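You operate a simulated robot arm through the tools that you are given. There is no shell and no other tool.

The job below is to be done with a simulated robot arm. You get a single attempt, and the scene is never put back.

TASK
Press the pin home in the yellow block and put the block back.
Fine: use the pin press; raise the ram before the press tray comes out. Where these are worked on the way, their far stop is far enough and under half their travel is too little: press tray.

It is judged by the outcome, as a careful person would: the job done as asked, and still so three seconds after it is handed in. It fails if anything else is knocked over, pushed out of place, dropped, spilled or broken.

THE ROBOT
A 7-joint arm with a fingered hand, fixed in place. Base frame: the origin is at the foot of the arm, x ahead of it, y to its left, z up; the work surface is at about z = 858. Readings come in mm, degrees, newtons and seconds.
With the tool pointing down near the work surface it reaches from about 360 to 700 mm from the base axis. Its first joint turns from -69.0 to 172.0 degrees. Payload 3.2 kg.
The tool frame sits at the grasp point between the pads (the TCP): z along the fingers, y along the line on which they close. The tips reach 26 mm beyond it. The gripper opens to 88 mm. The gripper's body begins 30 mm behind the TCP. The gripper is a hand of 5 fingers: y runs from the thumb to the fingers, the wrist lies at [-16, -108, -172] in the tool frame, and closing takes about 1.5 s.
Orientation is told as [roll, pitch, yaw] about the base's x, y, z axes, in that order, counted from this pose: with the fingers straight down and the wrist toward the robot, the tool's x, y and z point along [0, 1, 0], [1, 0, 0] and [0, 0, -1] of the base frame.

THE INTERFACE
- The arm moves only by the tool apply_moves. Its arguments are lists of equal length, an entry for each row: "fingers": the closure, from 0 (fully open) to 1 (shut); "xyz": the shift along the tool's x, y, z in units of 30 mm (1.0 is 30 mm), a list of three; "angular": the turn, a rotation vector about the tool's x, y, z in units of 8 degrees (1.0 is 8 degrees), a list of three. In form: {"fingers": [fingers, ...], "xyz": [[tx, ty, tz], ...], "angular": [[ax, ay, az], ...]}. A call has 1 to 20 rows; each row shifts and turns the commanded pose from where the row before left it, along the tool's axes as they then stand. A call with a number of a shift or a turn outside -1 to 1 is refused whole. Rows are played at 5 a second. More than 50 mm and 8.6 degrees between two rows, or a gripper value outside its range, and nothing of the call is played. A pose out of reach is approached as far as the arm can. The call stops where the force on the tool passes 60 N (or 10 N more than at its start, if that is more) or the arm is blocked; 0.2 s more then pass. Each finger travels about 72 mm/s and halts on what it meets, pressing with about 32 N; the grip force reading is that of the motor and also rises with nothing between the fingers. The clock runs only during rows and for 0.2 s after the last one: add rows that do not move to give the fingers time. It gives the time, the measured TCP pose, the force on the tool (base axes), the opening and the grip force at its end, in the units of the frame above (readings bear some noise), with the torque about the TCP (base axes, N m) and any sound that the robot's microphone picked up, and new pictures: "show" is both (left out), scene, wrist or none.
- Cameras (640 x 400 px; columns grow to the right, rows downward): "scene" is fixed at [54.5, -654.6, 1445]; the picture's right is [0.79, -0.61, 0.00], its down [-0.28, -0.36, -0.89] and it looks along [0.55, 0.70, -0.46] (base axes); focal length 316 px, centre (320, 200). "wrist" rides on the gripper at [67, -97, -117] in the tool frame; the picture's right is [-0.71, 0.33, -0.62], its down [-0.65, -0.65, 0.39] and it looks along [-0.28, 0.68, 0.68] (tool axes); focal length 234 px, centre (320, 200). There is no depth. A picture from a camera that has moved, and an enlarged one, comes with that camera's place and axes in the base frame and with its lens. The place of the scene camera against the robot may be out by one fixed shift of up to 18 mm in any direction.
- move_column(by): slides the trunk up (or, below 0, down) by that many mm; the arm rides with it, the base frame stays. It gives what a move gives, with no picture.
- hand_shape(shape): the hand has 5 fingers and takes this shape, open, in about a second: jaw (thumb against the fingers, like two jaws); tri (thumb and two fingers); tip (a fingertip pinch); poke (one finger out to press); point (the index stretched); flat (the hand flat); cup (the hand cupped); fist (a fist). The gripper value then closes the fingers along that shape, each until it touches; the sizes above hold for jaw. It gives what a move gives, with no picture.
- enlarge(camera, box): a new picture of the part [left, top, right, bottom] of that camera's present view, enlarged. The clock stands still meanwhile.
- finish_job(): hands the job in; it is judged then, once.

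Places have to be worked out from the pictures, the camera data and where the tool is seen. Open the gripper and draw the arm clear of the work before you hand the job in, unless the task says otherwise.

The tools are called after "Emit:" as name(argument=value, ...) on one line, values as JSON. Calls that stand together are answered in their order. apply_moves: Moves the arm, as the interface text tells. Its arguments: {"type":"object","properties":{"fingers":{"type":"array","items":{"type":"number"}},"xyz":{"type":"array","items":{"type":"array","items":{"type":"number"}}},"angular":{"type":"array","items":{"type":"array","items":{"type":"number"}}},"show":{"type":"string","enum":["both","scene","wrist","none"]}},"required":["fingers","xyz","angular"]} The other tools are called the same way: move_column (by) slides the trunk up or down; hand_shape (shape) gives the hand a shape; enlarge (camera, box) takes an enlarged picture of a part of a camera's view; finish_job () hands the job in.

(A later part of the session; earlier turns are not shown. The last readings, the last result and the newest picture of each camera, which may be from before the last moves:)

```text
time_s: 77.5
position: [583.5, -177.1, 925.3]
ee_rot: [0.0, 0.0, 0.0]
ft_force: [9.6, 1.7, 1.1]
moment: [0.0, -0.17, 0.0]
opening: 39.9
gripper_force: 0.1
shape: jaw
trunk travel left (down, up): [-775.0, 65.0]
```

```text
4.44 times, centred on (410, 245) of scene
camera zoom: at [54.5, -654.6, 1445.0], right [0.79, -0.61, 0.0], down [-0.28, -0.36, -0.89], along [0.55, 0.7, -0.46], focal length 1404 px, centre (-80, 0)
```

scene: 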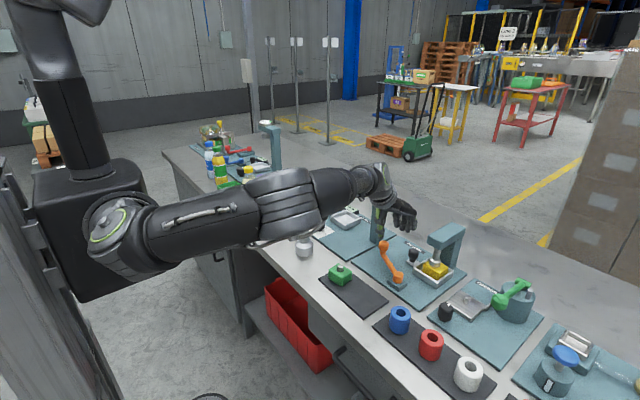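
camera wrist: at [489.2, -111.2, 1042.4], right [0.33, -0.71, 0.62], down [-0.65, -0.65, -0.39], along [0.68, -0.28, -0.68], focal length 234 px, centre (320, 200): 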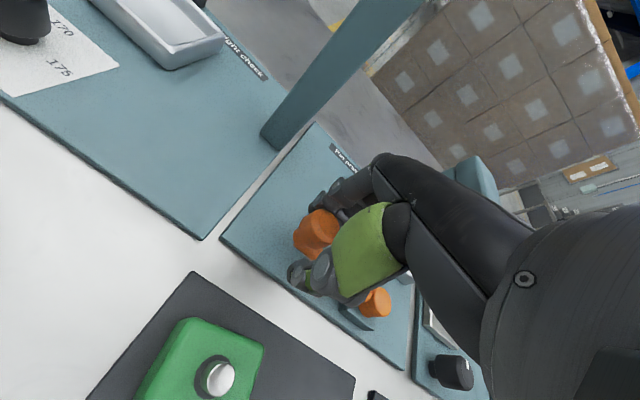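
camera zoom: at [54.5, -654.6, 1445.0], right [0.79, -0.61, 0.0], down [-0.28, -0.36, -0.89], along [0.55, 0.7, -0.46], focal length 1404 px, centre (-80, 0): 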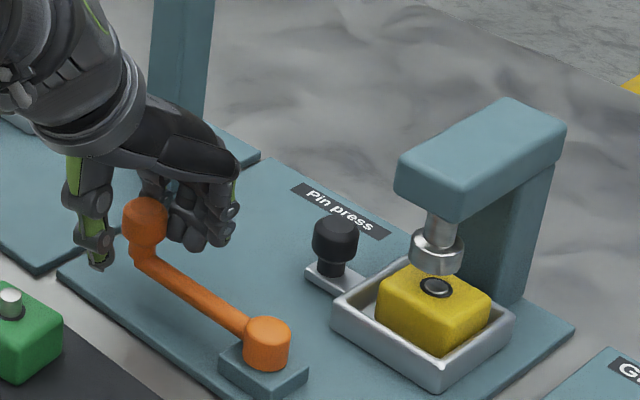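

Crank is at its raised stop (9.6 N). I release it, rise, and go toward the tray knob for pulling the tray out.

Emit:
apply_moves(fingers=[0.5, 0.35, 0.3, 0.3, 0.3, 0.3, 0.3, 0.3, 0.3, 0.3], xyz=[[0, 0.25, 0], [0, 0.1, 0], [0, 0, -0.5], [0, 0, -0.9], [0, 0, -1], [0, 0, -1], [-0.5, 0, -1], [-0.5, 0, -1], [-0.5, 0, 0], [-0.45, 0, 0]], angular=[[0, 0, 0], [0, 0, 0], [0, 0, 0], [0, 0, 0], [0, 0, 0], [0, 0, 0], [0, 0, 0], [0, 0, 0], [0, 0, 0], [0, 0, 0]])

Emit:
move_column(by=-120)

Emit:
enlarge(camera="wrist", box=[160, 100, 400, 340])

Emit:
enlarge(camera="scene", box=[360, 180, 470, 290])

```text
time_s: 79.7
position: [591.2, -237.3, 1086.6]
ee_rot: [0.0, 0.0, 0.0]
ft_force: [-0.2, -0.3, 0.2]
moment: [0.03, 0.0, 0.03]
opening: 61.3
gripper_force: 0.1
shape: jaw
trunk travel left (down, up): [-775.0, 65.0]
camera wrist: at [493.7, -170.7, 1205.4], right [0.33, -0.71, 0.62], down [-0.65, -0.65, -0.39], along [0.68, -0.28, -0.68], focal length 234 px, centre (320, 200)
```

scene: 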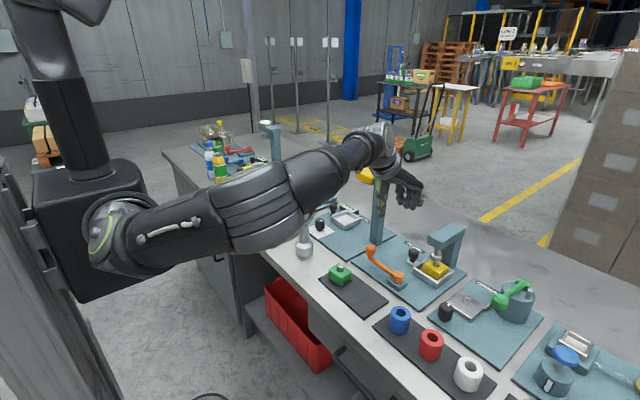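
wrist: 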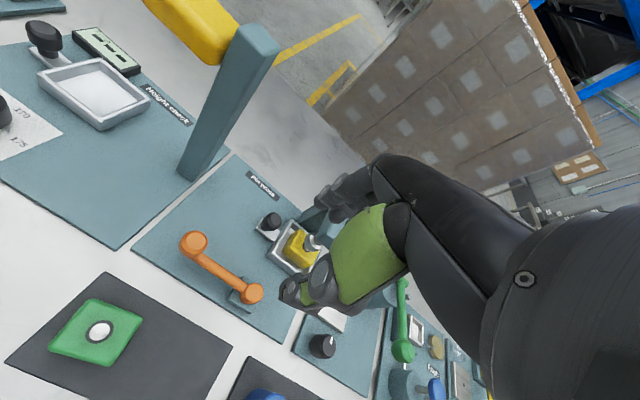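

```text
time_s: 81.2
position: [592.0, -236.1, 967.6]
ee_rot: [0.0, 0.0, 0.0]
ft_force: [-0.6, 0.7, 0.2]
moment: [-0.01, 0.01, -0.03]
opening: 61.1
gripper_force: 0.1
shape: jaw
trunk travel left (down, up): [-655.0, 185.0]
```

```text
1.67 times, centred on (280, 220) of wrist
camera zoom: at [493.8, -169.9, 1085.4], right [0.33, -0.71, 0.62], down [-0.65, -0.65, -0.39], along [0.68, -0.28, -0.68], focal length 390 px, centre (387, 167)
```

zoom: 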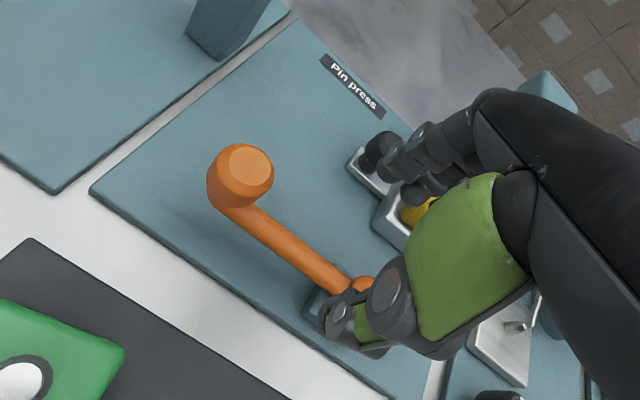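

```text
3.64 times, centred on (415, 235) of scene
camera zoom: at [54.5, -654.6, 1445.0], right [0.79, -0.61, 0.0], down [-0.28, -0.36, -0.89], along [0.55, 0.7, -0.46], focal length 1148 px, centre (-26, 73)
```

zoom: 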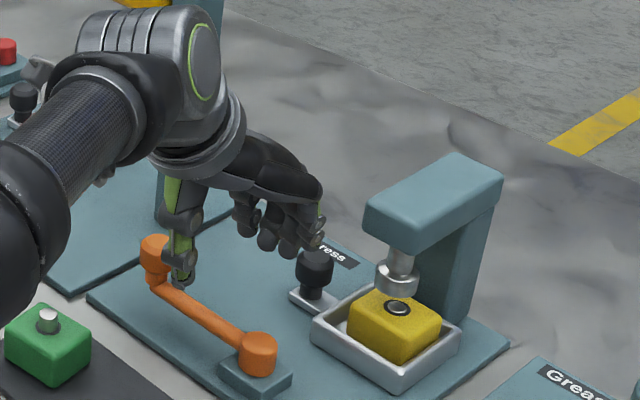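

The block's pin is flush in this view too. I lower a bit and move over the tray knob (≈ 698, −244), keeping the hand centre at y≈−238 to clear the C-frame.

Emit:
apply_moves(fingers=[0.3, 0.3, 0.3, 0.3, 0.3], xyz=[[0, 0.5, 0.7], [0, 0.75, 0], [0, 0.75, 0], [0, 0.75, 0], [0, 0.75, 0]], angular=[[0, 0, 0], [0, 0, 0], [0, 0, 0], [0, 0, 0], [0, 0, 0]])

Emit:
enlarge(camera="wrist", box=[200, 180, 380, 340])

Emit:
enlarge(camera="scene", box=[370, 180, 470, 280])

```text
time_s: 82.4
position: [696.9, -232.1, 946.8]
ee_rot: [-0.1, 0.0, 0.1]
ft_force: [-4.4, 8.8, 0.8]
moment: [-0.38, -0.19, -0.06]
opening: 61.4
gripper_force: 0.0
shape: jaw
trunk travel left (down, up): [-655.0, 185.0]
camera wrist: at [598.0, -166.1, 1064.7], right [0.34, -0.71, 0.62], down [-0.65, -0.65, -0.39], along [0.68, -0.28, -0.68], focal length 234 px, centre (320, 200)
```

scene: 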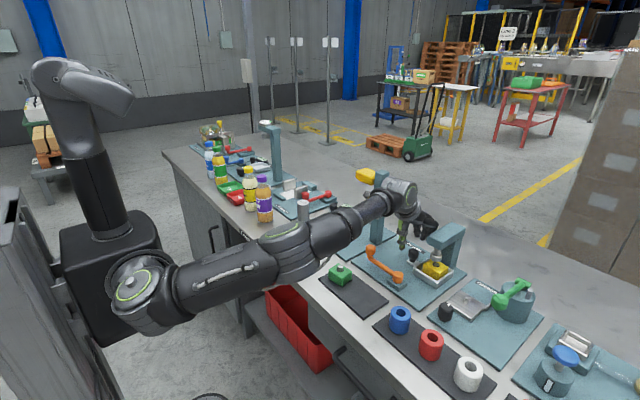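
wrist: 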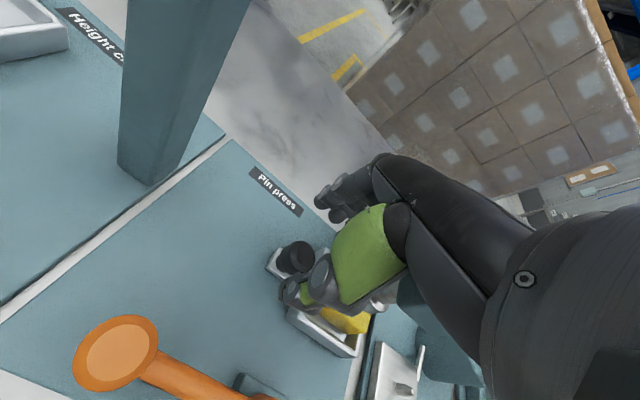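

```text
2.50 times, centred on (290, 260) of wrist
camera zoom: at [598.0, -166.1, 1064.7], right [0.34, -0.71, 0.62], down [-0.65, -0.65, -0.39], along [0.68, -0.28, -0.68], focal length 585 px, centre (395, 50)
```

zoom: 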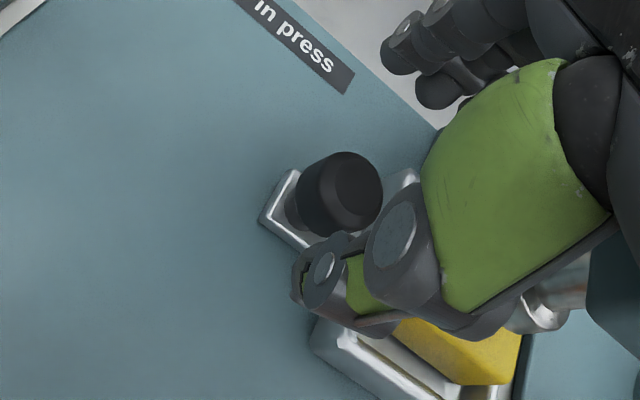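

```text
4.00 times, centred on (420, 230) of scene
camera zoom: at [54.5, -654.6, 1445.0], right [0.79, -0.61, 0.0], down [-0.28, -0.36, -0.89], along [0.55, 0.7, -0.46], focal length 1263 px, centre (-80, 80)
```

zoom: 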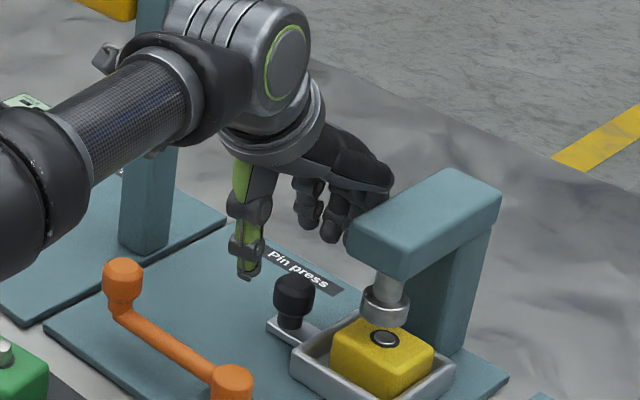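

There is an 8.8 N sideways contact: the hand's right edge touches the C-frame head. I back off +y at once, then roll the hand ~14° so its body leans away from the frame.

Emit:
apply_moves(fingers=[0.3, 0.3, 0.3, 0.3], xyz=[[0.4, 0, 0], [0.15, 0, 0], [0, 0, 0], [0, 0, 0]], angular=[[0, 0, 0], [0, -0.85, 0], [0, -0.9, 0], [0, 0, 0]])

Emit:
enlarge(camera="scene", box=[370, 180, 470, 280])

Emit:
enlarge(camera="wrist", box=[200, 180, 380, 340])

```text
time_s: 83.4
position: [697.5, -219.5, 946.4]
ee_rot: [-14.0, 0.1, 0.0]
ft_force: [-0.2, 0.3, 0.5]
moment: [0.0, 0.0, -0.02]
opening: 60.8
gripper_force: 0.1
shape: jaw
trunk travel left (down, up): [-655.0, 185.0]
camera wrist: at [598.8, -127.1, 1044.3], right [0.33, -0.54, 0.78], down [-0.65, -0.72, -0.22], along [0.68, -0.44, -0.59], focal length 234 px, centre (320, 200)
```

scene: 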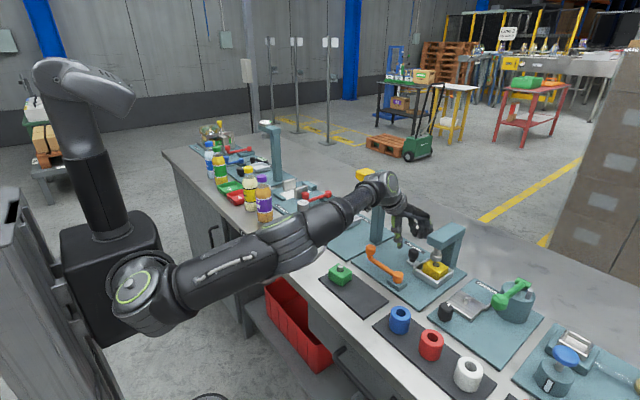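
wrist: 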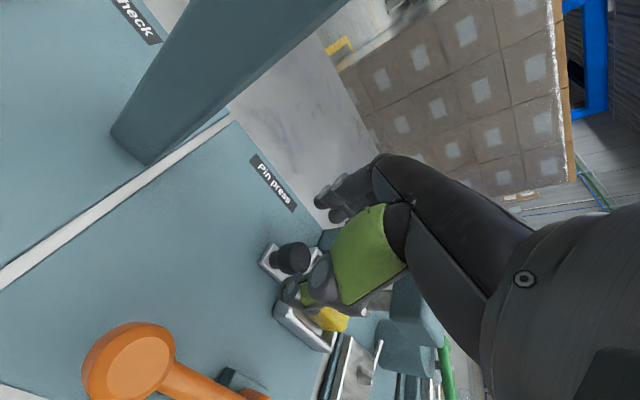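

```text
4.00 times, centred on (420, 230) of scene
camera zoom: at [54.5, -654.6, 1445.0], right [0.79, -0.61, 0.0], down [-0.28, -0.36, -0.89], along [0.55, 0.7, -0.46], focal length 1263 px, centre (-80, 80)
```

zoom: 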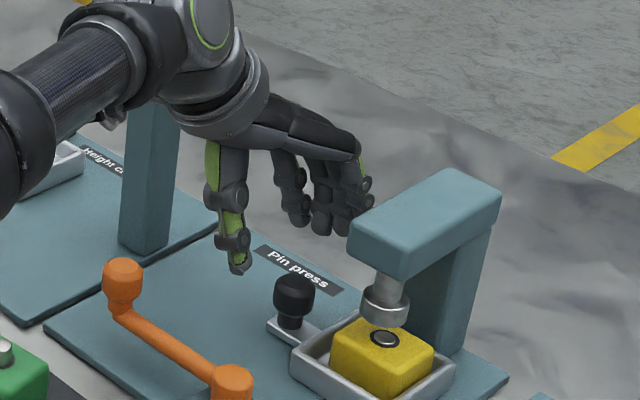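

```text
2.50 times, centred on (290, 260) of wrist
camera zoom: at [598.8, -127.1, 1044.3], right [0.33, -0.54, 0.78], down [-0.65, -0.72, -0.22], along [0.68, -0.44, -0.59], focal length 585 px, centre (395, 50)
```

zoom: 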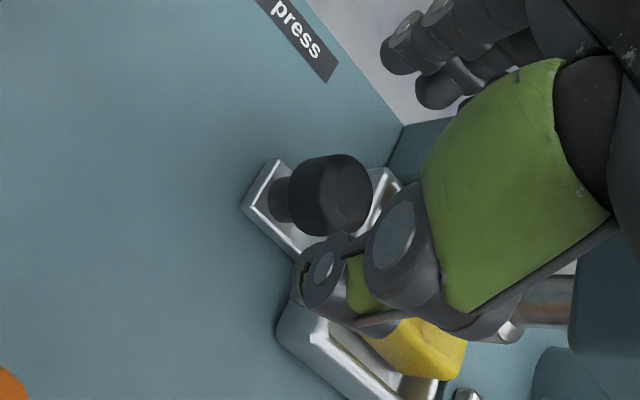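

No contact now. I descend along the tilted tool axis to straddle the tray knob.

Emit:
apply_moves(fingers=[0.3, 0.3, 0.3], xyz=[[-0.03, 0.01, 0.4], [-0.03, 0.01, 0.4], [-0.03, 0, 0.4]], angular=[[0, 0, 0], [0, 0, 0], [0, 0, 0]], show="wrist")

Emit:
enlarge(camera="scene", box=[370, 190, 460, 280])

Emit:
enlarge(camera="wrist", box=[220, 180, 380, 340])

```text
time_s: 84.2
position: [696.9, -231.4, 911.9]
ee_rot: [-14.0, 0.0, 0.1]
ft_force: [0.6, 1.0, 0.2]
moment: [-0.02, -0.01, 0.01]
opening: 61.3
gripper_force: 0.2
shape: jaw
trunk travel left (down, up): [-655.0, 185.0]
camera wrist: at [599.6, -139.1, 1009.5], right [0.33, -0.54, 0.78], down [-0.65, -0.72, -0.22], along [0.68, -0.43, -0.59], focal length 234 px, centre (320, 200)
```

wrist: 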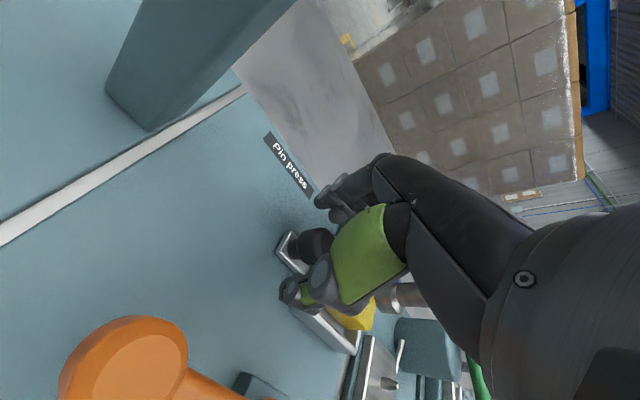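

```text
4.44 times, centred on (415, 235) of scene
camera zoom: at [54.5, -654.6, 1445.0], right [0.79, -0.61, 0.0], down [-0.28, -0.36, -0.89], along [0.55, 0.7, -0.46], focal length 1404 px, centre (-102, 44)
```

zoom: 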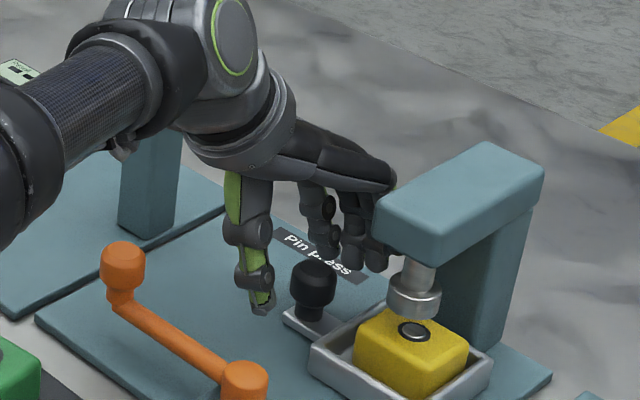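

```text
2.50 times, centred on (300, 260) of wrist
camera zoom: at [599.6, -139.1, 1009.5], right [0.33, -0.54, 0.78], down [-0.65, -0.72, -0.22], along [0.68, -0.43, -0.59], focal length 585 px, centre (370, 50)
```

zoom: 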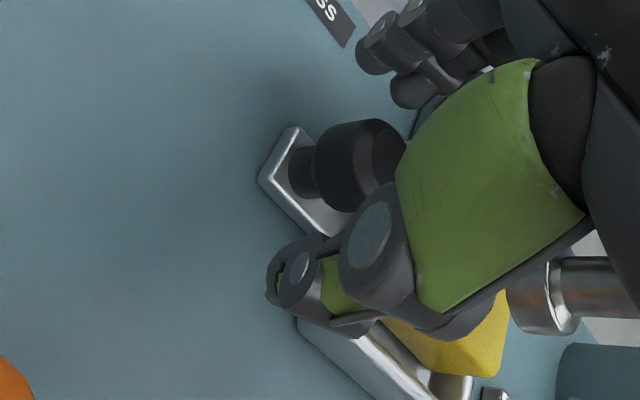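

In place without contact. I close on the tray knob.

Emit:
apply_moves(fingers=[0.45, 0.55, 0.65, 0.72, 0.72, 0.72], xyz=[[0, 0, 0], [0, 0, 0], [0, 0, 0], [0, 0, 0], [0, 0, 0], [0, 0, 0]], angular=[[0, 0, 0], [0, 0, 0], [0, 0, 0], [0, 0, 0], [0, 0, 0], [0, 0, 0]], show="wrist")

Emit:
enlarge(camera="scene", box=[370, 190, 460, 280])

Emit:
enlarge(camera="wrist", box=[220, 180, 380, 340])

```text
time_s: 85.6
position: [698.7, -230.9, 912.4]
ee_rot: [-14.0, 0.1, 0.1]
ft_force: [0.7, 0.3, 0.4]
moment: [-0.01, -0.03, 0.02]
opening: 25.3
gripper_force: 0.0
shape: jaw
trunk travel left (down, up): [-655.0, 185.0]
camera wrist: at [599.7, -138.8, 1009.7], right [0.33, -0.54, 0.78], down [-0.65, -0.72, -0.22], along [0.68, -0.43, -0.59], focal length 234 px, centre (320, 200)
```

wrist: 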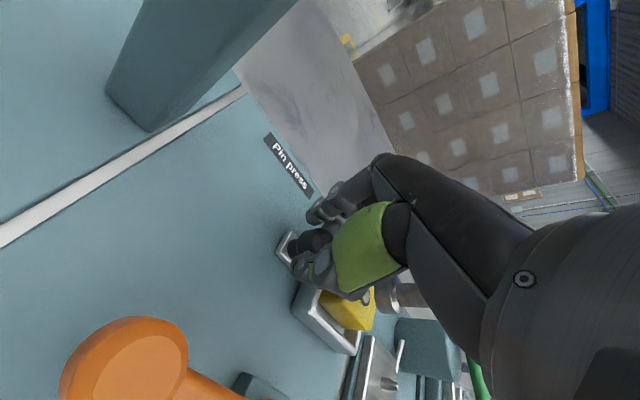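

```text
4.44 times, centred on (415, 235) of scene
camera zoom: at [54.5, -654.6, 1445.0], right [0.79, -0.61, 0.0], down [-0.28, -0.36, -0.89], along [0.55, 0.7, -0.46], focal length 1404 px, centre (-102, 44)
```

zoom: 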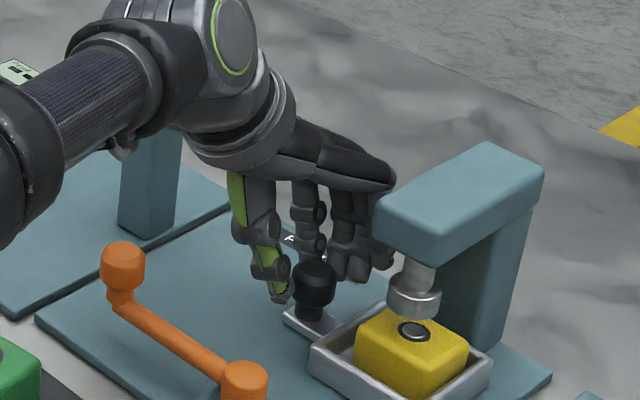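

```text
2.50 times, centred on (300, 260) of wrist
camera zoom: at [599.7, -138.8, 1009.7], right [0.33, -0.54, 0.78], down [-0.65, -0.72, -0.22], along [0.68, -0.43, -0.59], focal length 585 px, centre (370, 50)
```

zoom: 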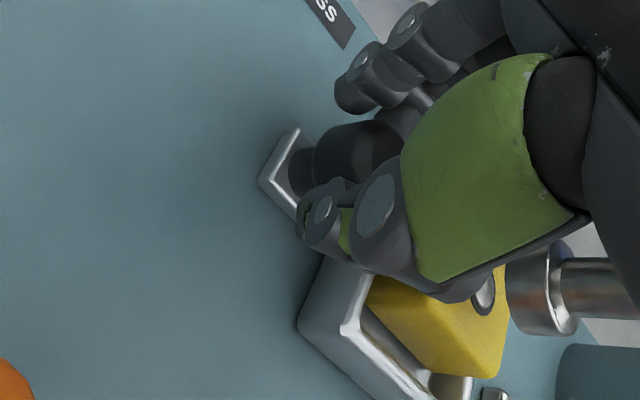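

Emit:
apply_moves(fingers=[0.78, 0.84, 0.9, 0.95, 0.95, 0.95], xyz=[[0, 0, 0], [0, 0, 0], [0, 0, 0], [0, 0, 0], [0, 0, 0], [0, 0, 0]], angular=[[0, 0, 0], [0, 0, 0], [0, 0, 0], [0, 0, 0], [0, 0, 0], [0, 0, 0]], show="wrist")

Emit:
enlarge(camera="scene", box=[380, 210, 450, 280])

Emit:
enlarge(camera="wrist", box=[220, 180, 380, 340])

```text
time_s: 87.0
position: [696.9, -230.8, 913.1]
ee_rot: [-14.1, 0.1, 0.0]
ft_force: [-6.1, 3.3, -3.4]
moment: [0.08, 0.07, 0.0]
opening: 13.6
gripper_force: 31.7
shape: jaw
trunk travel left (down, up): [-655.0, 185.0]
camera wrist: at [598.7, -138.0, 1009.7], right [0.33, -0.54, 0.78], down [-0.65, -0.72, -0.22], along [0.68, -0.43, -0.59], focal length 234 px, centre (320, 200)
```

wrist: 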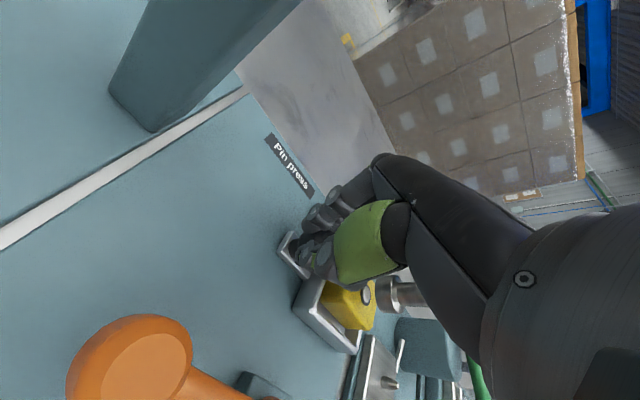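

```text
5.71 times, centred on (415, 245) of scene
camera zoom: at [54.5, -654.6, 1445.0], right [0.79, -0.61, 0.0], down [-0.28, -0.36, -0.89], along [0.55, 0.7, -0.46], focal length 1805 px, centre (-223, -57)
```

zoom: 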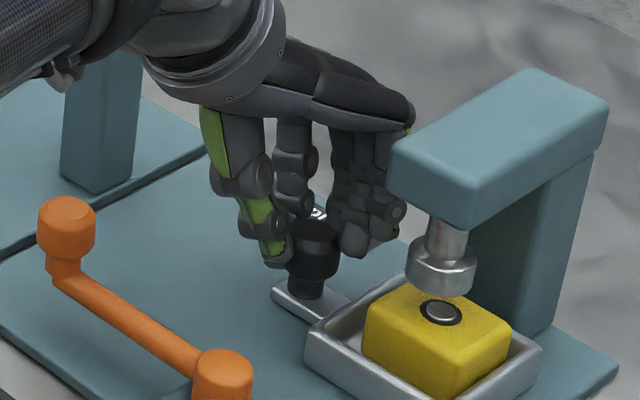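

```text
2.50 times, centred on (300, 260) of wrist
camera zoom: at [598.7, -138.0, 1009.7], right [0.33, -0.54, 0.78], down [-0.65, -0.72, -0.22], along [0.68, -0.43, -0.59], focal length 585 px, centre (370, 50)
```

zoom: 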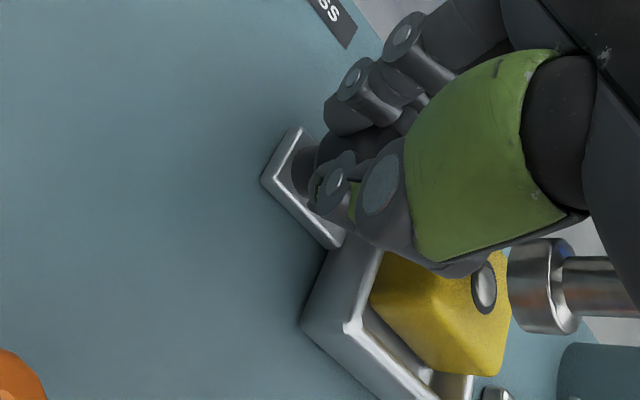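

Gripped (32 N). I pull +y 10 mm and check that the tray follows.

Emit:
apply_moves(fingers=[0.95, 0.95, 0.95], xyz=[[0.162, 0, -0.04], [0.162, 0, -0.04], [0, 0, 0]], angular=[[0, 0, 0], [0, 0, 0], [0, 0, 0]], show="wrist")

Emit:
enlarge(camera="scene", box=[380, 210, 450, 280])

```text
time_s: 87.8
position: [697.7, -222.0, 911.1]
ee_rot: [-13.9, 0.1, 0.0]
ft_force: [-9.1, -1.3, -6.1]
moment: [0.05, 0.11, -0.05]
opening: 11.4
gripper_force: 32.3
shape: jaw
trunk travel left (down, up): [-655.0, 185.0]
camera wrist: at [598.8, -128.7, 1009.9], right [0.33, -0.54, 0.78], down [-0.65, -0.72, -0.22], along [0.68, -0.43, -0.59], focal length 234 px, centre (320, 200)
```

wrist: 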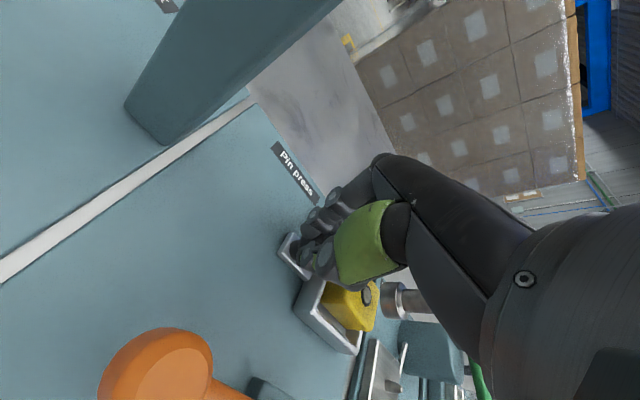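

```text
5.71 times, centred on (415, 245) of scene
camera zoom: at [54.5, -654.6, 1445.0], right [0.79, -0.61, 0.0], down [-0.28, -0.36, -0.89], along [0.55, 0.7, -0.46], focal length 1805 px, centre (-223, -57)
```

zoom: 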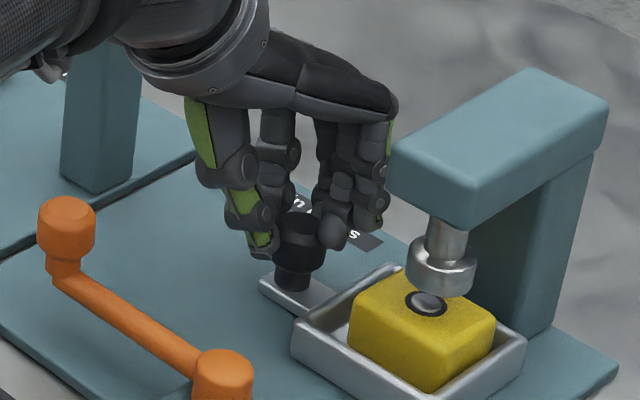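

The tray follows. I pull 25 mm more, then straighten the hand's roll while holding on.

Emit:
apply_moves(fingers=[0.95, 0.95, 0.95, 0.95, 0.95, 0.95, 0.95, 0.95], xyz=[[0.162, 0, -0.04], [0.162, 0, -0.04], [0.162, 0, -0.04], [0.162, 0, -0.04], [0.162, 0, -0.04], [0, 0, 0], [0, 0, 0], [0, 0, 0]], angular=[[0, 0, 0], [0, 0, 0], [0, 0, 0], [0, 0, 0], [0, 0, 0], [0, 0.85, 0], [0, 0.9, 0], [0, 0, 0]], show="wrist")

Emit:
enlarge(camera="scene", box=[370, 190, 460, 280])

Emit:
enlarge(camera="wrist", box=[200, 150, 400, 350])

```text
time_s: 89.6
position: [696.7, -196.0, 913.7]
ee_rot: [0.1, -0.1, 0.0]
ft_force: [-6.8, -0.1, -4.6]
moment: [-0.22, 0.03, -0.02]
opening: 11.5
gripper_force: 31.5
shape: jaw
trunk travel left (down, up): [-655.0, 185.0]
camera wrist: at [598.8, -129.8, 1030.7], right [0.33, -0.71, 0.62], down [-0.65, -0.65, -0.39], along [0.68, -0.28, -0.68], focal length 234 px, centre (320, 200)
```

wrist: 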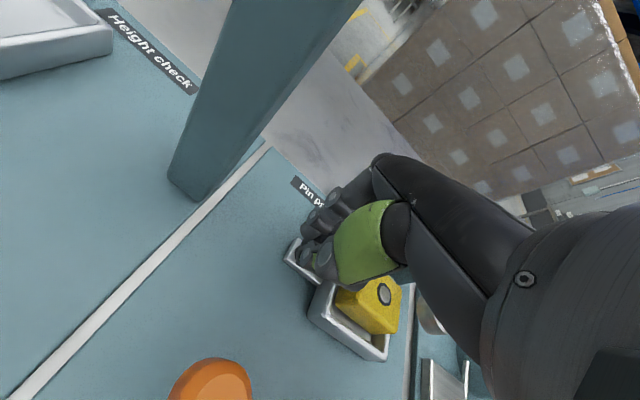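

```text
4.44 times, centred on (415, 235) of scene
camera zoom: at [54.5, -654.6, 1445.0], right [0.79, -0.61, 0.0], down [-0.28, -0.36, -0.89], along [0.55, 0.7, -0.46], focal length 1404 px, centre (-102, 44)
```

zoom: 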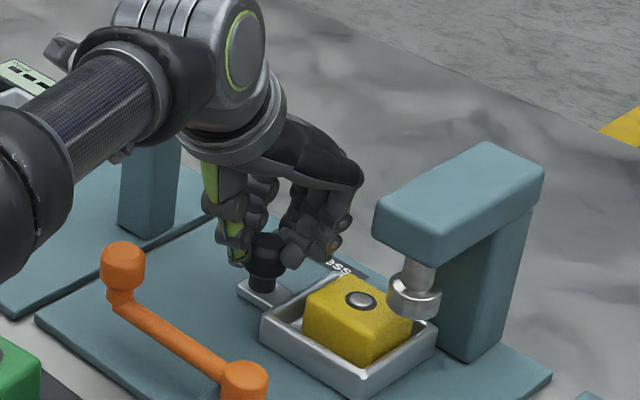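

```text
2.00 times, centred on (300, 250) of wrist
camera zoom: at [598.8, -129.8, 1030.7], right [0.33, -0.71, 0.62], down [-0.65, -0.65, -0.39], along [0.68, -0.28, -0.68], focal length 468 px, centre (360, 100)
```

zoom: 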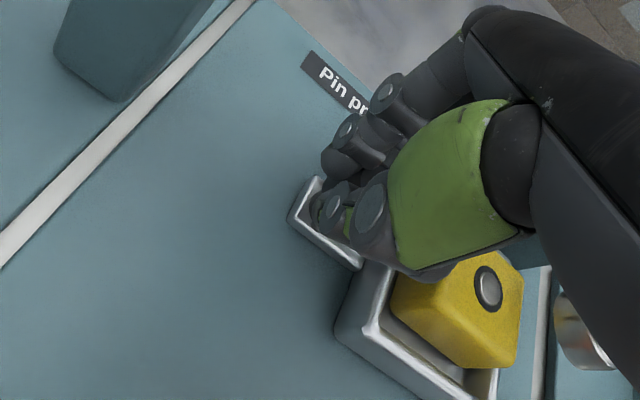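

The tray comes along well. I pull another 16 mm, keeping clear of the Height-check column.

Emit:
apply_moves(fingers=[0.95, 0.95, 0.95, 0.95], xyz=[[0.18, 0, 0], [0.18, 0, 0], [0.18, 0, 0], [0, 0, 0]], angular=[[0, 0, 0], [0, 0, 0], [0, 0, 0], [0, 0, 0]], show="wrist")

Emit:
enlarge(camera="scene", box=[360, 180, 460, 280])

Emit:
enlarge(camera="wrist", box=[140, 100, 420, 350])

```text
time_s: 90.6
position: [697.7, -180.1, 913.6]
ee_rot: [0.0, 0.1, 0.2]
ft_force: [-8.0, 0.2, -3.2]
moment: [-0.24, 0.03, -0.01]
opening: 11.2
gripper_force: 31.9
shape: jaw
trunk travel left (down, up): [-655.0, 185.0]
camera wrist: at [598.9, -113.3, 1030.7], right [0.33, -0.71, 0.62], down [-0.65, -0.65, -0.39], along [0.68, -0.28, -0.68], focal length 234 px, centre (320, 200)
```

wrist: 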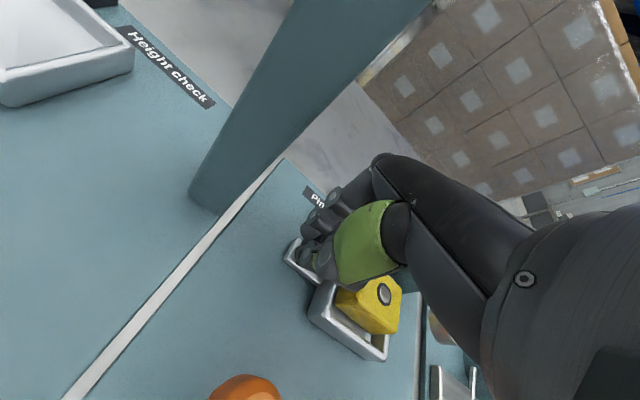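

```text
4.00 times, centred on (410, 230) of scene
camera zoom: at [54.5, -654.6, 1445.0], right [0.79, -0.61, 0.0], down [-0.28, -0.36, -0.89], along [0.55, 0.7, -0.46], focal length 1263 px, centre (-40, 80)
```

zoom: 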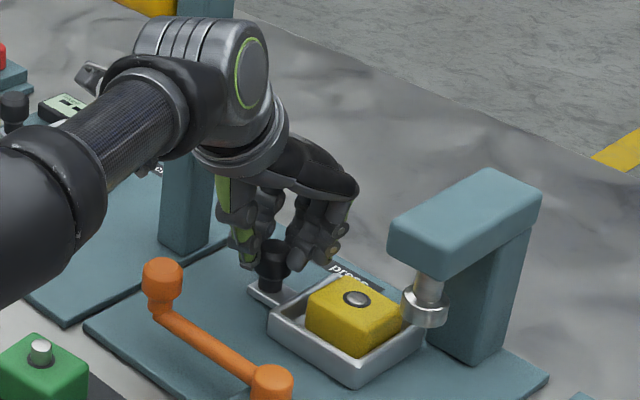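

```text
1.60 times, centred on (280, 225) of wrist
camera zoom: at [598.9, -113.3, 1030.7], right [0.33, -0.71, 0.62], down [-0.65, -0.65, -0.39], along [0.68, -0.28, -0.68], focal length 375 px, centre (384, 160)
```

zoom: 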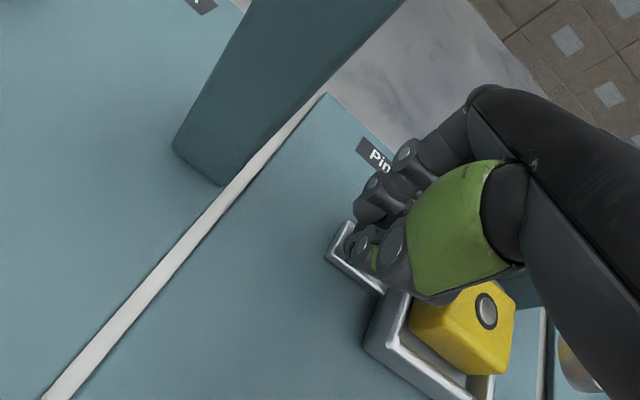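

I continue 9 mm to y≈−171, a position I already used safely beside the column.

Emit:
apply_moves(fingers=[0.95, 0.95, 0.95], xyz=[[0.15, 0, 0], [0.15, 0, 0], [0, 0, 0]], angular=[[0, 0, 0], [0, 0, 0], [0, 0, 0]], show="wrist")

Emit:
enlarge(camera="wrist", box=[220, 180, 420, 380])

Emit:
enlarge(camera="scene", box=[360, 200, 460, 280])

```text
time_s: 91.4
position: [696.4, -169.9, 913.9]
ee_rot: [-0.1, 0.0, 0.0]
ft_force: [-7.4, 0.1, -2.9]
moment: [-0.27, 0.0, -0.02]
opening: 11.3
gripper_force: 31.8
shape: jaw
trunk travel left (down, up): [-655.0, 185.0]
camera wrist: at [598.9, -104.6, 1030.6], right [0.33, -0.71, 0.62], down [-0.65, -0.65, -0.39], along [0.68, -0.28, -0.68], focal length 234 px, centre (320, 200)
```

wrist: 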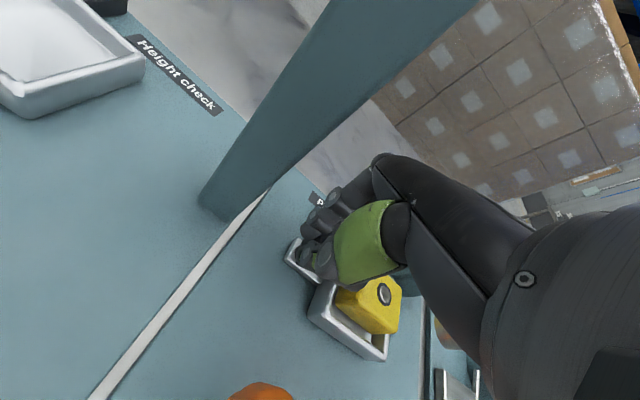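

```text
2.00 times, centred on (320, 280) of wrist
camera zoom: at [598.9, -104.6, 1030.6], right [0.33, -0.71, 0.62], down [-0.65, -0.65, -0.39], along [0.68, -0.28, -0.68], focal length 468 px, centre (320, 40)
```

zoom: 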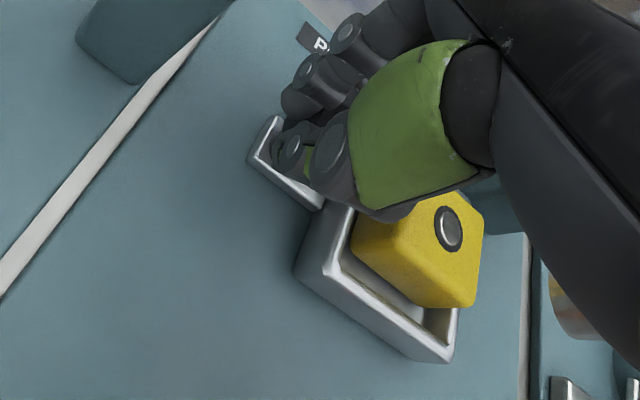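

```text
5.00 times, centred on (410, 240) of scene
camera zoom: at [54.5, -654.6, 1445.0], right [0.79, -0.61, 0.0], down [-0.28, -0.36, -0.89], along [0.55, 0.7, -0.46], focal length 1579 px, centre (-130, 0)
```

zoom: 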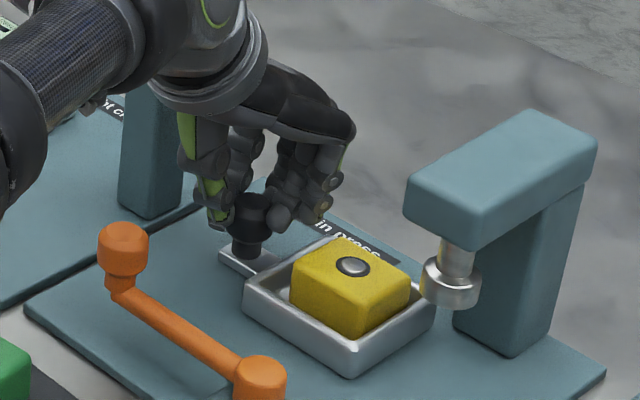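

The tray is ~64 of 87 mm out (wall at y≈−210). For the rest I'll push the knob from its −y side with the thumb. I release, rise, and reposition.

Emit:
apply_moves(fingers=[0.8, 0.6, 0.4, 0.3, 0.3, 0.3, 0.3, 0.4, 0.55, 0.7, 0.7], xyz=[[0, 0, 0], [0, 0, 0], [0, 0, 0], [0, 0, 0], [0, 0, -0.4], [0, 0, -0.4], [0, 0, -0.4], [-0.35, 0.15, 0], [-0.35, 0.15, 0], [-0.35, 0.15, 0], [-0.25, 0.15, 0]], angular=[[0, 0, 0], [0, 0, 0], [0, 0, 0], [0, 0, 0], [0, 0, 0], [0, 0, 0], [0, 0, 0], [0, 0, 0], [0, 0, 0], [0, 0, 0], [0, 0, 0]])

Emit:
enlarge(camera="wrist", box=[200, 180, 380, 340])

Emit:
enlarge(camera="scene", box=[370, 190, 460, 280])

```text
time_s: 93.8
position: [711.7, -211.9, 948.0]
ee_rot: [0.1, -0.1, -0.1]
ft_force: [0.1, 0.2, -0.9]
moment: [0.02, 0.01, -0.01]
opening: 26.7
gripper_force: 0.1
shape: jaw
out of reach, approached as far as the arm can: row 11
trunk travel left (down, up): [-655.0, 185.0]
camera wrist: at [614.2, -145.3, 1064.6], right [0.33, -0.71, 0.62], down [-0.65, -0.65, -0.39], along [0.68, -0.28, -0.68], focal length 234 px, centre (320, 200)
```

scene: 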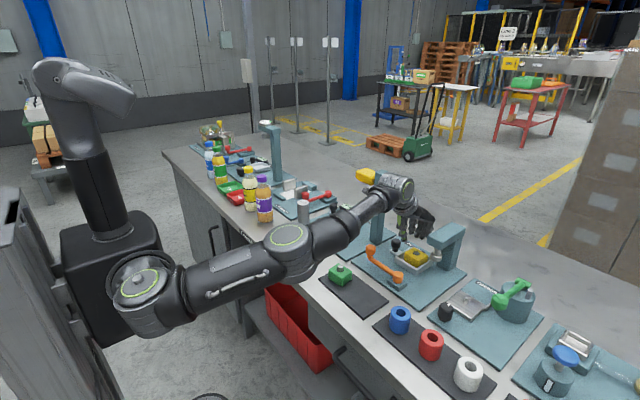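
wrist: 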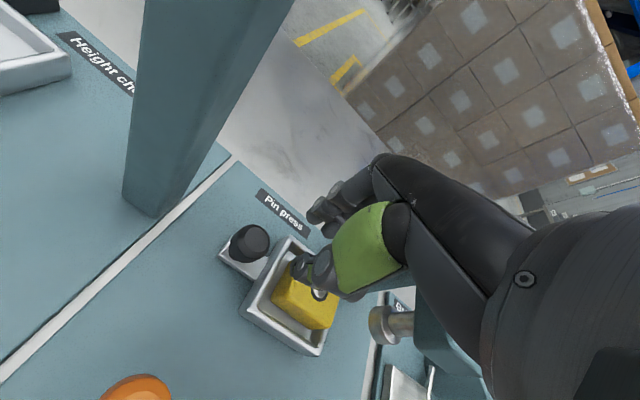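

```text
2.50 times, centred on (290, 260) of wrist
camera zoom: at [614.2, -145.3, 1064.6], right [0.33, -0.71, 0.62], down [-0.65, -0.65, -0.39], along [0.68, -0.28, -0.68], focal length 585 px, centre (395, 50)
```

zoom: 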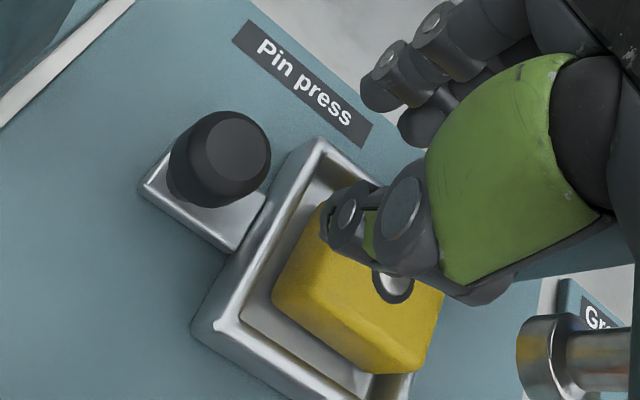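

```text
4.44 times, centred on (415, 235) of scene
camera zoom: at [54.5, -654.6, 1445.0], right [0.79, -0.61, 0.0], down [-0.28, -0.36, -0.89], along [0.55, 0.7, -0.46], focal length 1404 px, centre (-102, 44)
```

zoom: 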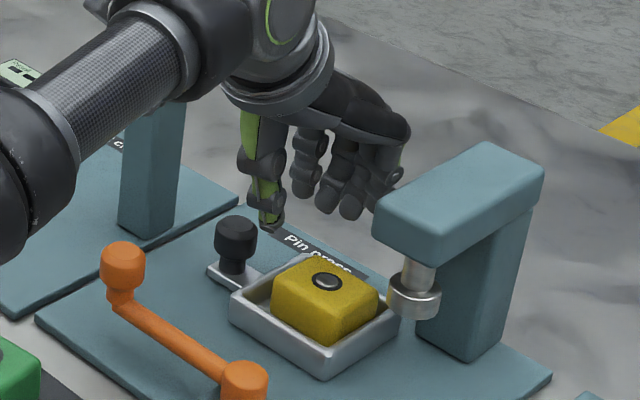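

Knob is at ≈(697, −181) and the thumb tip is at (695, −212), just on its −y side between knob and block. I lower it to tip z≈885 (above the tray rim).

Emit:
apply_moves(fingers=[0.7, 0.7, 0.7, 0.7], xyz=[[0.07, 0, 0.4], [0, 0, 0.4], [0, 0, 0.3], [0, 0, 0.12]], angular=[[0, 0, 0], [0, 0, 0], [0, 0, 0], [0, 0, 0]], show="wrist")

Emit:
enlarge(camera="wrist", box=[220, 180, 380, 340])

Emit:
enlarge(camera="scene", box=[380, 210, 450, 280])

```text
time_s: 94.8
position: [712.5, -208.0, 911.7]
ee_rot: [0.0, 0.0, 0.2]
ft_force: [0.9, 0.0, 0.0]
moment: [0.02, 0.05, 0.02]
opening: 26.8
gripper_force: 0.0
shape: jaw
trunk travel left (down, up): [-655.0, 185.0]
camera wrist: at [614.0, -142.6, 1028.2], right [0.33, -0.71, 0.62], down [-0.65, -0.65, -0.39], along [0.68, -0.28, -0.68], focal length 234 px, centre (320, 200)
```

wrist: 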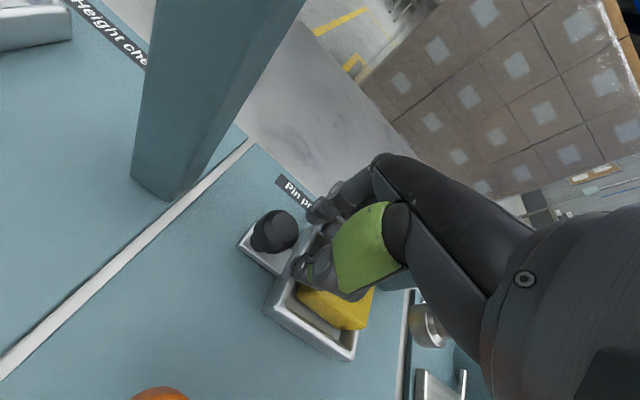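

```text
2.50 times, centred on (300, 260) of wrist
camera zoom: at [614.0, -142.6, 1028.2], right [0.33, -0.71, 0.62], down [-0.65, -0.65, -0.39], along [0.68, -0.28, -0.68], focal length 585 px, centre (370, 50)
```

zoom: 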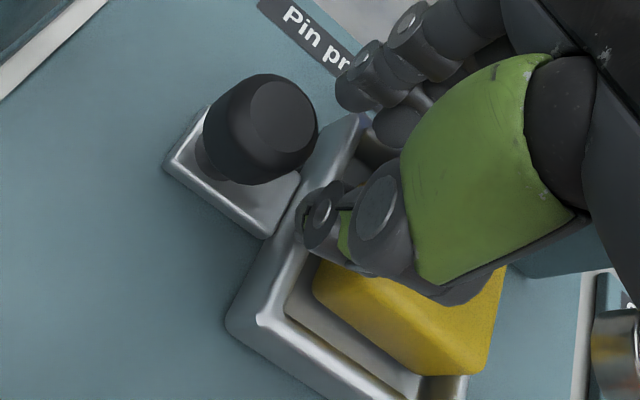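

```text
5.71 times, centred on (415, 245) of scene
camera zoom: at [54.5, -654.6, 1445.0], right [0.79, -0.61, 0.0], down [-0.28, -0.36, -0.89], along [0.55, 0.7, -0.46], focal length 1805 px, centre (-223, -57)
```

zoom: 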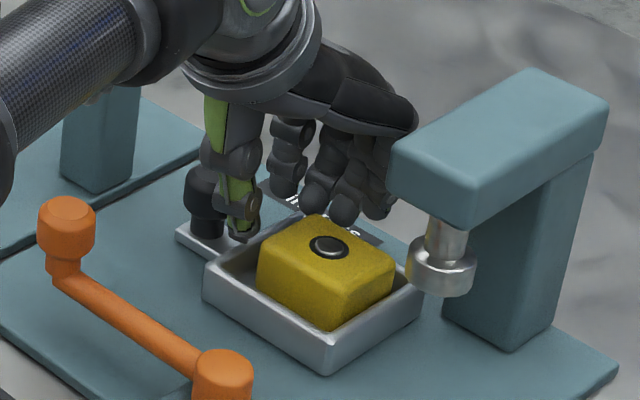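

The thumb tip is over the tray wall just behind the knob, no contact. I push +y to bring the tray fully out.

Emit:
apply_moves(fingers=[0.7, 0.7, 0.7, 0.7, 0.7], xyz=[[0.16, 0, 0], [0.16, 0, 0], [0.16, 0, 0], [0.16, 0, 0], [0.16, 0, 0]], angular=[[0, 0, 0], [0, 0, 0], [0, 0, 0], [0, 0, 0], [0, 0, 0]], show="wrist")

Emit:
enlarge(camera="scene", box=[370, 200, 450, 280])

```text
time_s: 96.0
position: [712.4, -185.4, 911.4]
ee_rot: [0.1, -0.1, 0.0]
ft_force: [1.3, -1.3, 0.4]
moment: [-0.03, 0.02, 0.02]
opening: 26.6
gripper_force: 0.0
shape: jaw
trunk travel left (down, up): [-655.0, 185.0]
camera wrist: at [614.0, -118.3, 1028.9], right [0.33, -0.71, 0.62], down [-0.65, -0.65, -0.39], along [0.68, -0.28, -0.68], focal length 234 px, centre (320, 200)
```

wrist: 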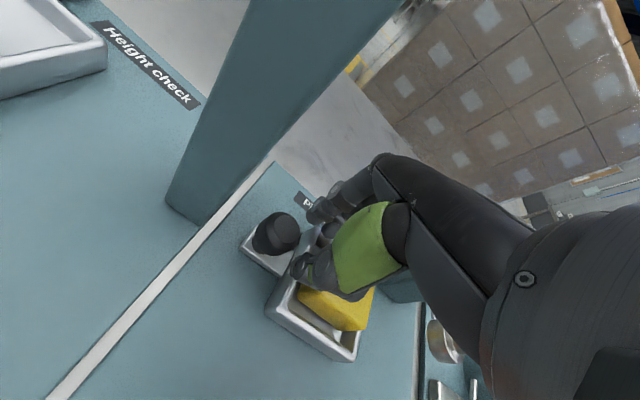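

```text
5.00 times, centred on (410, 240) of scene
camera zoom: at [54.5, -654.6, 1445.0], right [0.79, -0.61, 0.0], down [-0.28, -0.36, -0.89], along [0.55, 0.7, -0.46], focal length 1579 px, centre (-130, 0)
```

zoom: 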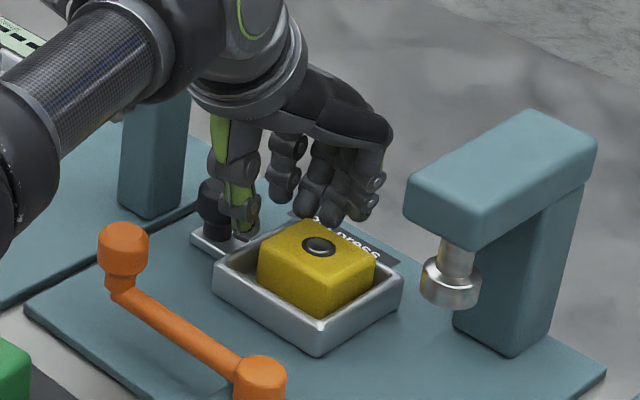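

Emit:
apply_moves(fingers=[0.7, 0.7, 0.7], xyz=[[0.1, 0, 0], [0.1, 0, 0], [0, 0, 0]], angular=[[0, 0, 0], [0, 0, 0], [0, 0, 0]], show="wrist")

Emit:
enlarge(camera="scene", box=[370, 200, 450, 280])

```text
time_s: 96.8
position: [711.9, -179.7, 910.9]
ee_rot: [0.0, 0.0, 0.0]
ft_force: [-0.8, 0.1, -0.4]
moment: [-0.06, 0.0, -0.02]
opening: 26.6
gripper_force: 0.1
shape: jaw
trunk travel left (down, up): [-655.0, 185.0]
camera wrist: at [614.3, -112.7, 1028.7], right [0.33, -0.71, 0.62], down [-0.65, -0.65, -0.39], along [0.68, -0.28, -0.68], focal length 234 px, centre (320, 200)
```

wrist: 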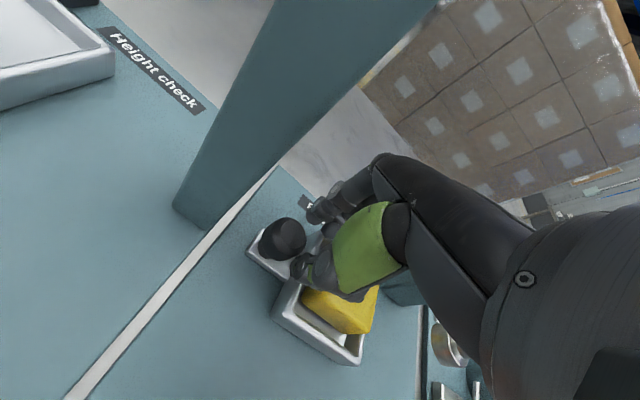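

```text
5.00 times, centred on (410, 240) of scene
camera zoom: at [54.5, -654.6, 1445.0], right [0.79, -0.61, 0.0], down [-0.28, -0.36, -0.89], along [0.55, 0.7, -0.46], focal length 1579 px, centre (-130, 0)
```

zoom: 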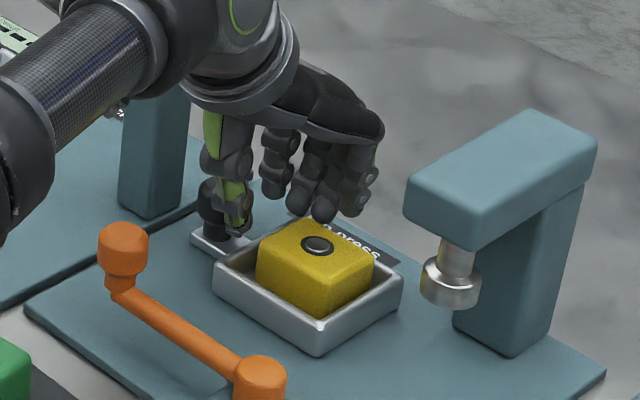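

The tray did not move further with the last push; I check whether it is back at its original out position.

Emit:
enlarge(camera="wrist", box=[220, 180, 400, 380])

Emit:
enlarge(camera="scene", box=[385, 230, 435, 280])

```text
2.00 times, centred on (310, 280) of wrist
camera zoom: at [614.3, -112.7, 1028.7], right [0.33, -0.71, 0.62], down [-0.65, -0.65, -0.39], along [0.68, -0.28, -0.68], focal length 468 px, centre (340, 40)
```

zoom: 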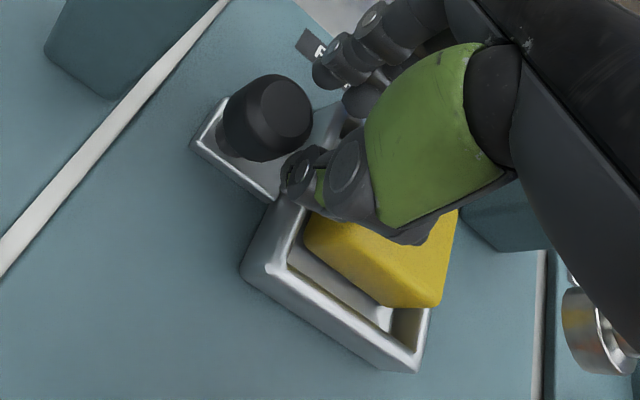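

```text
8.00 times, centred on (410, 255) of scene
camera zoom: at [54.5, -654.6, 1445.0], right [0.79, -0.61, 0.0], down [-0.28, -0.36, -0.89], along [0.55, 0.7, -0.46], focal length 2526 px, centre (-400, -240)
```

zoom: 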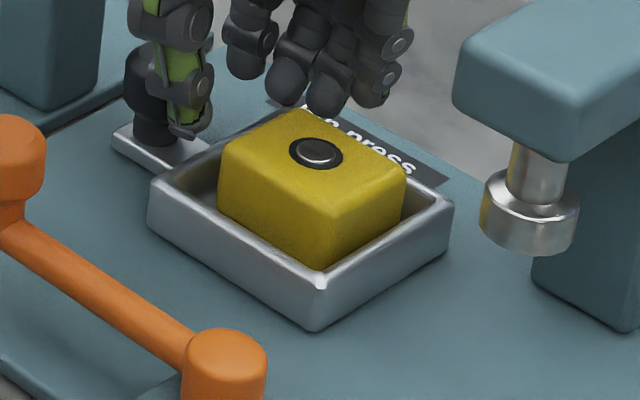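

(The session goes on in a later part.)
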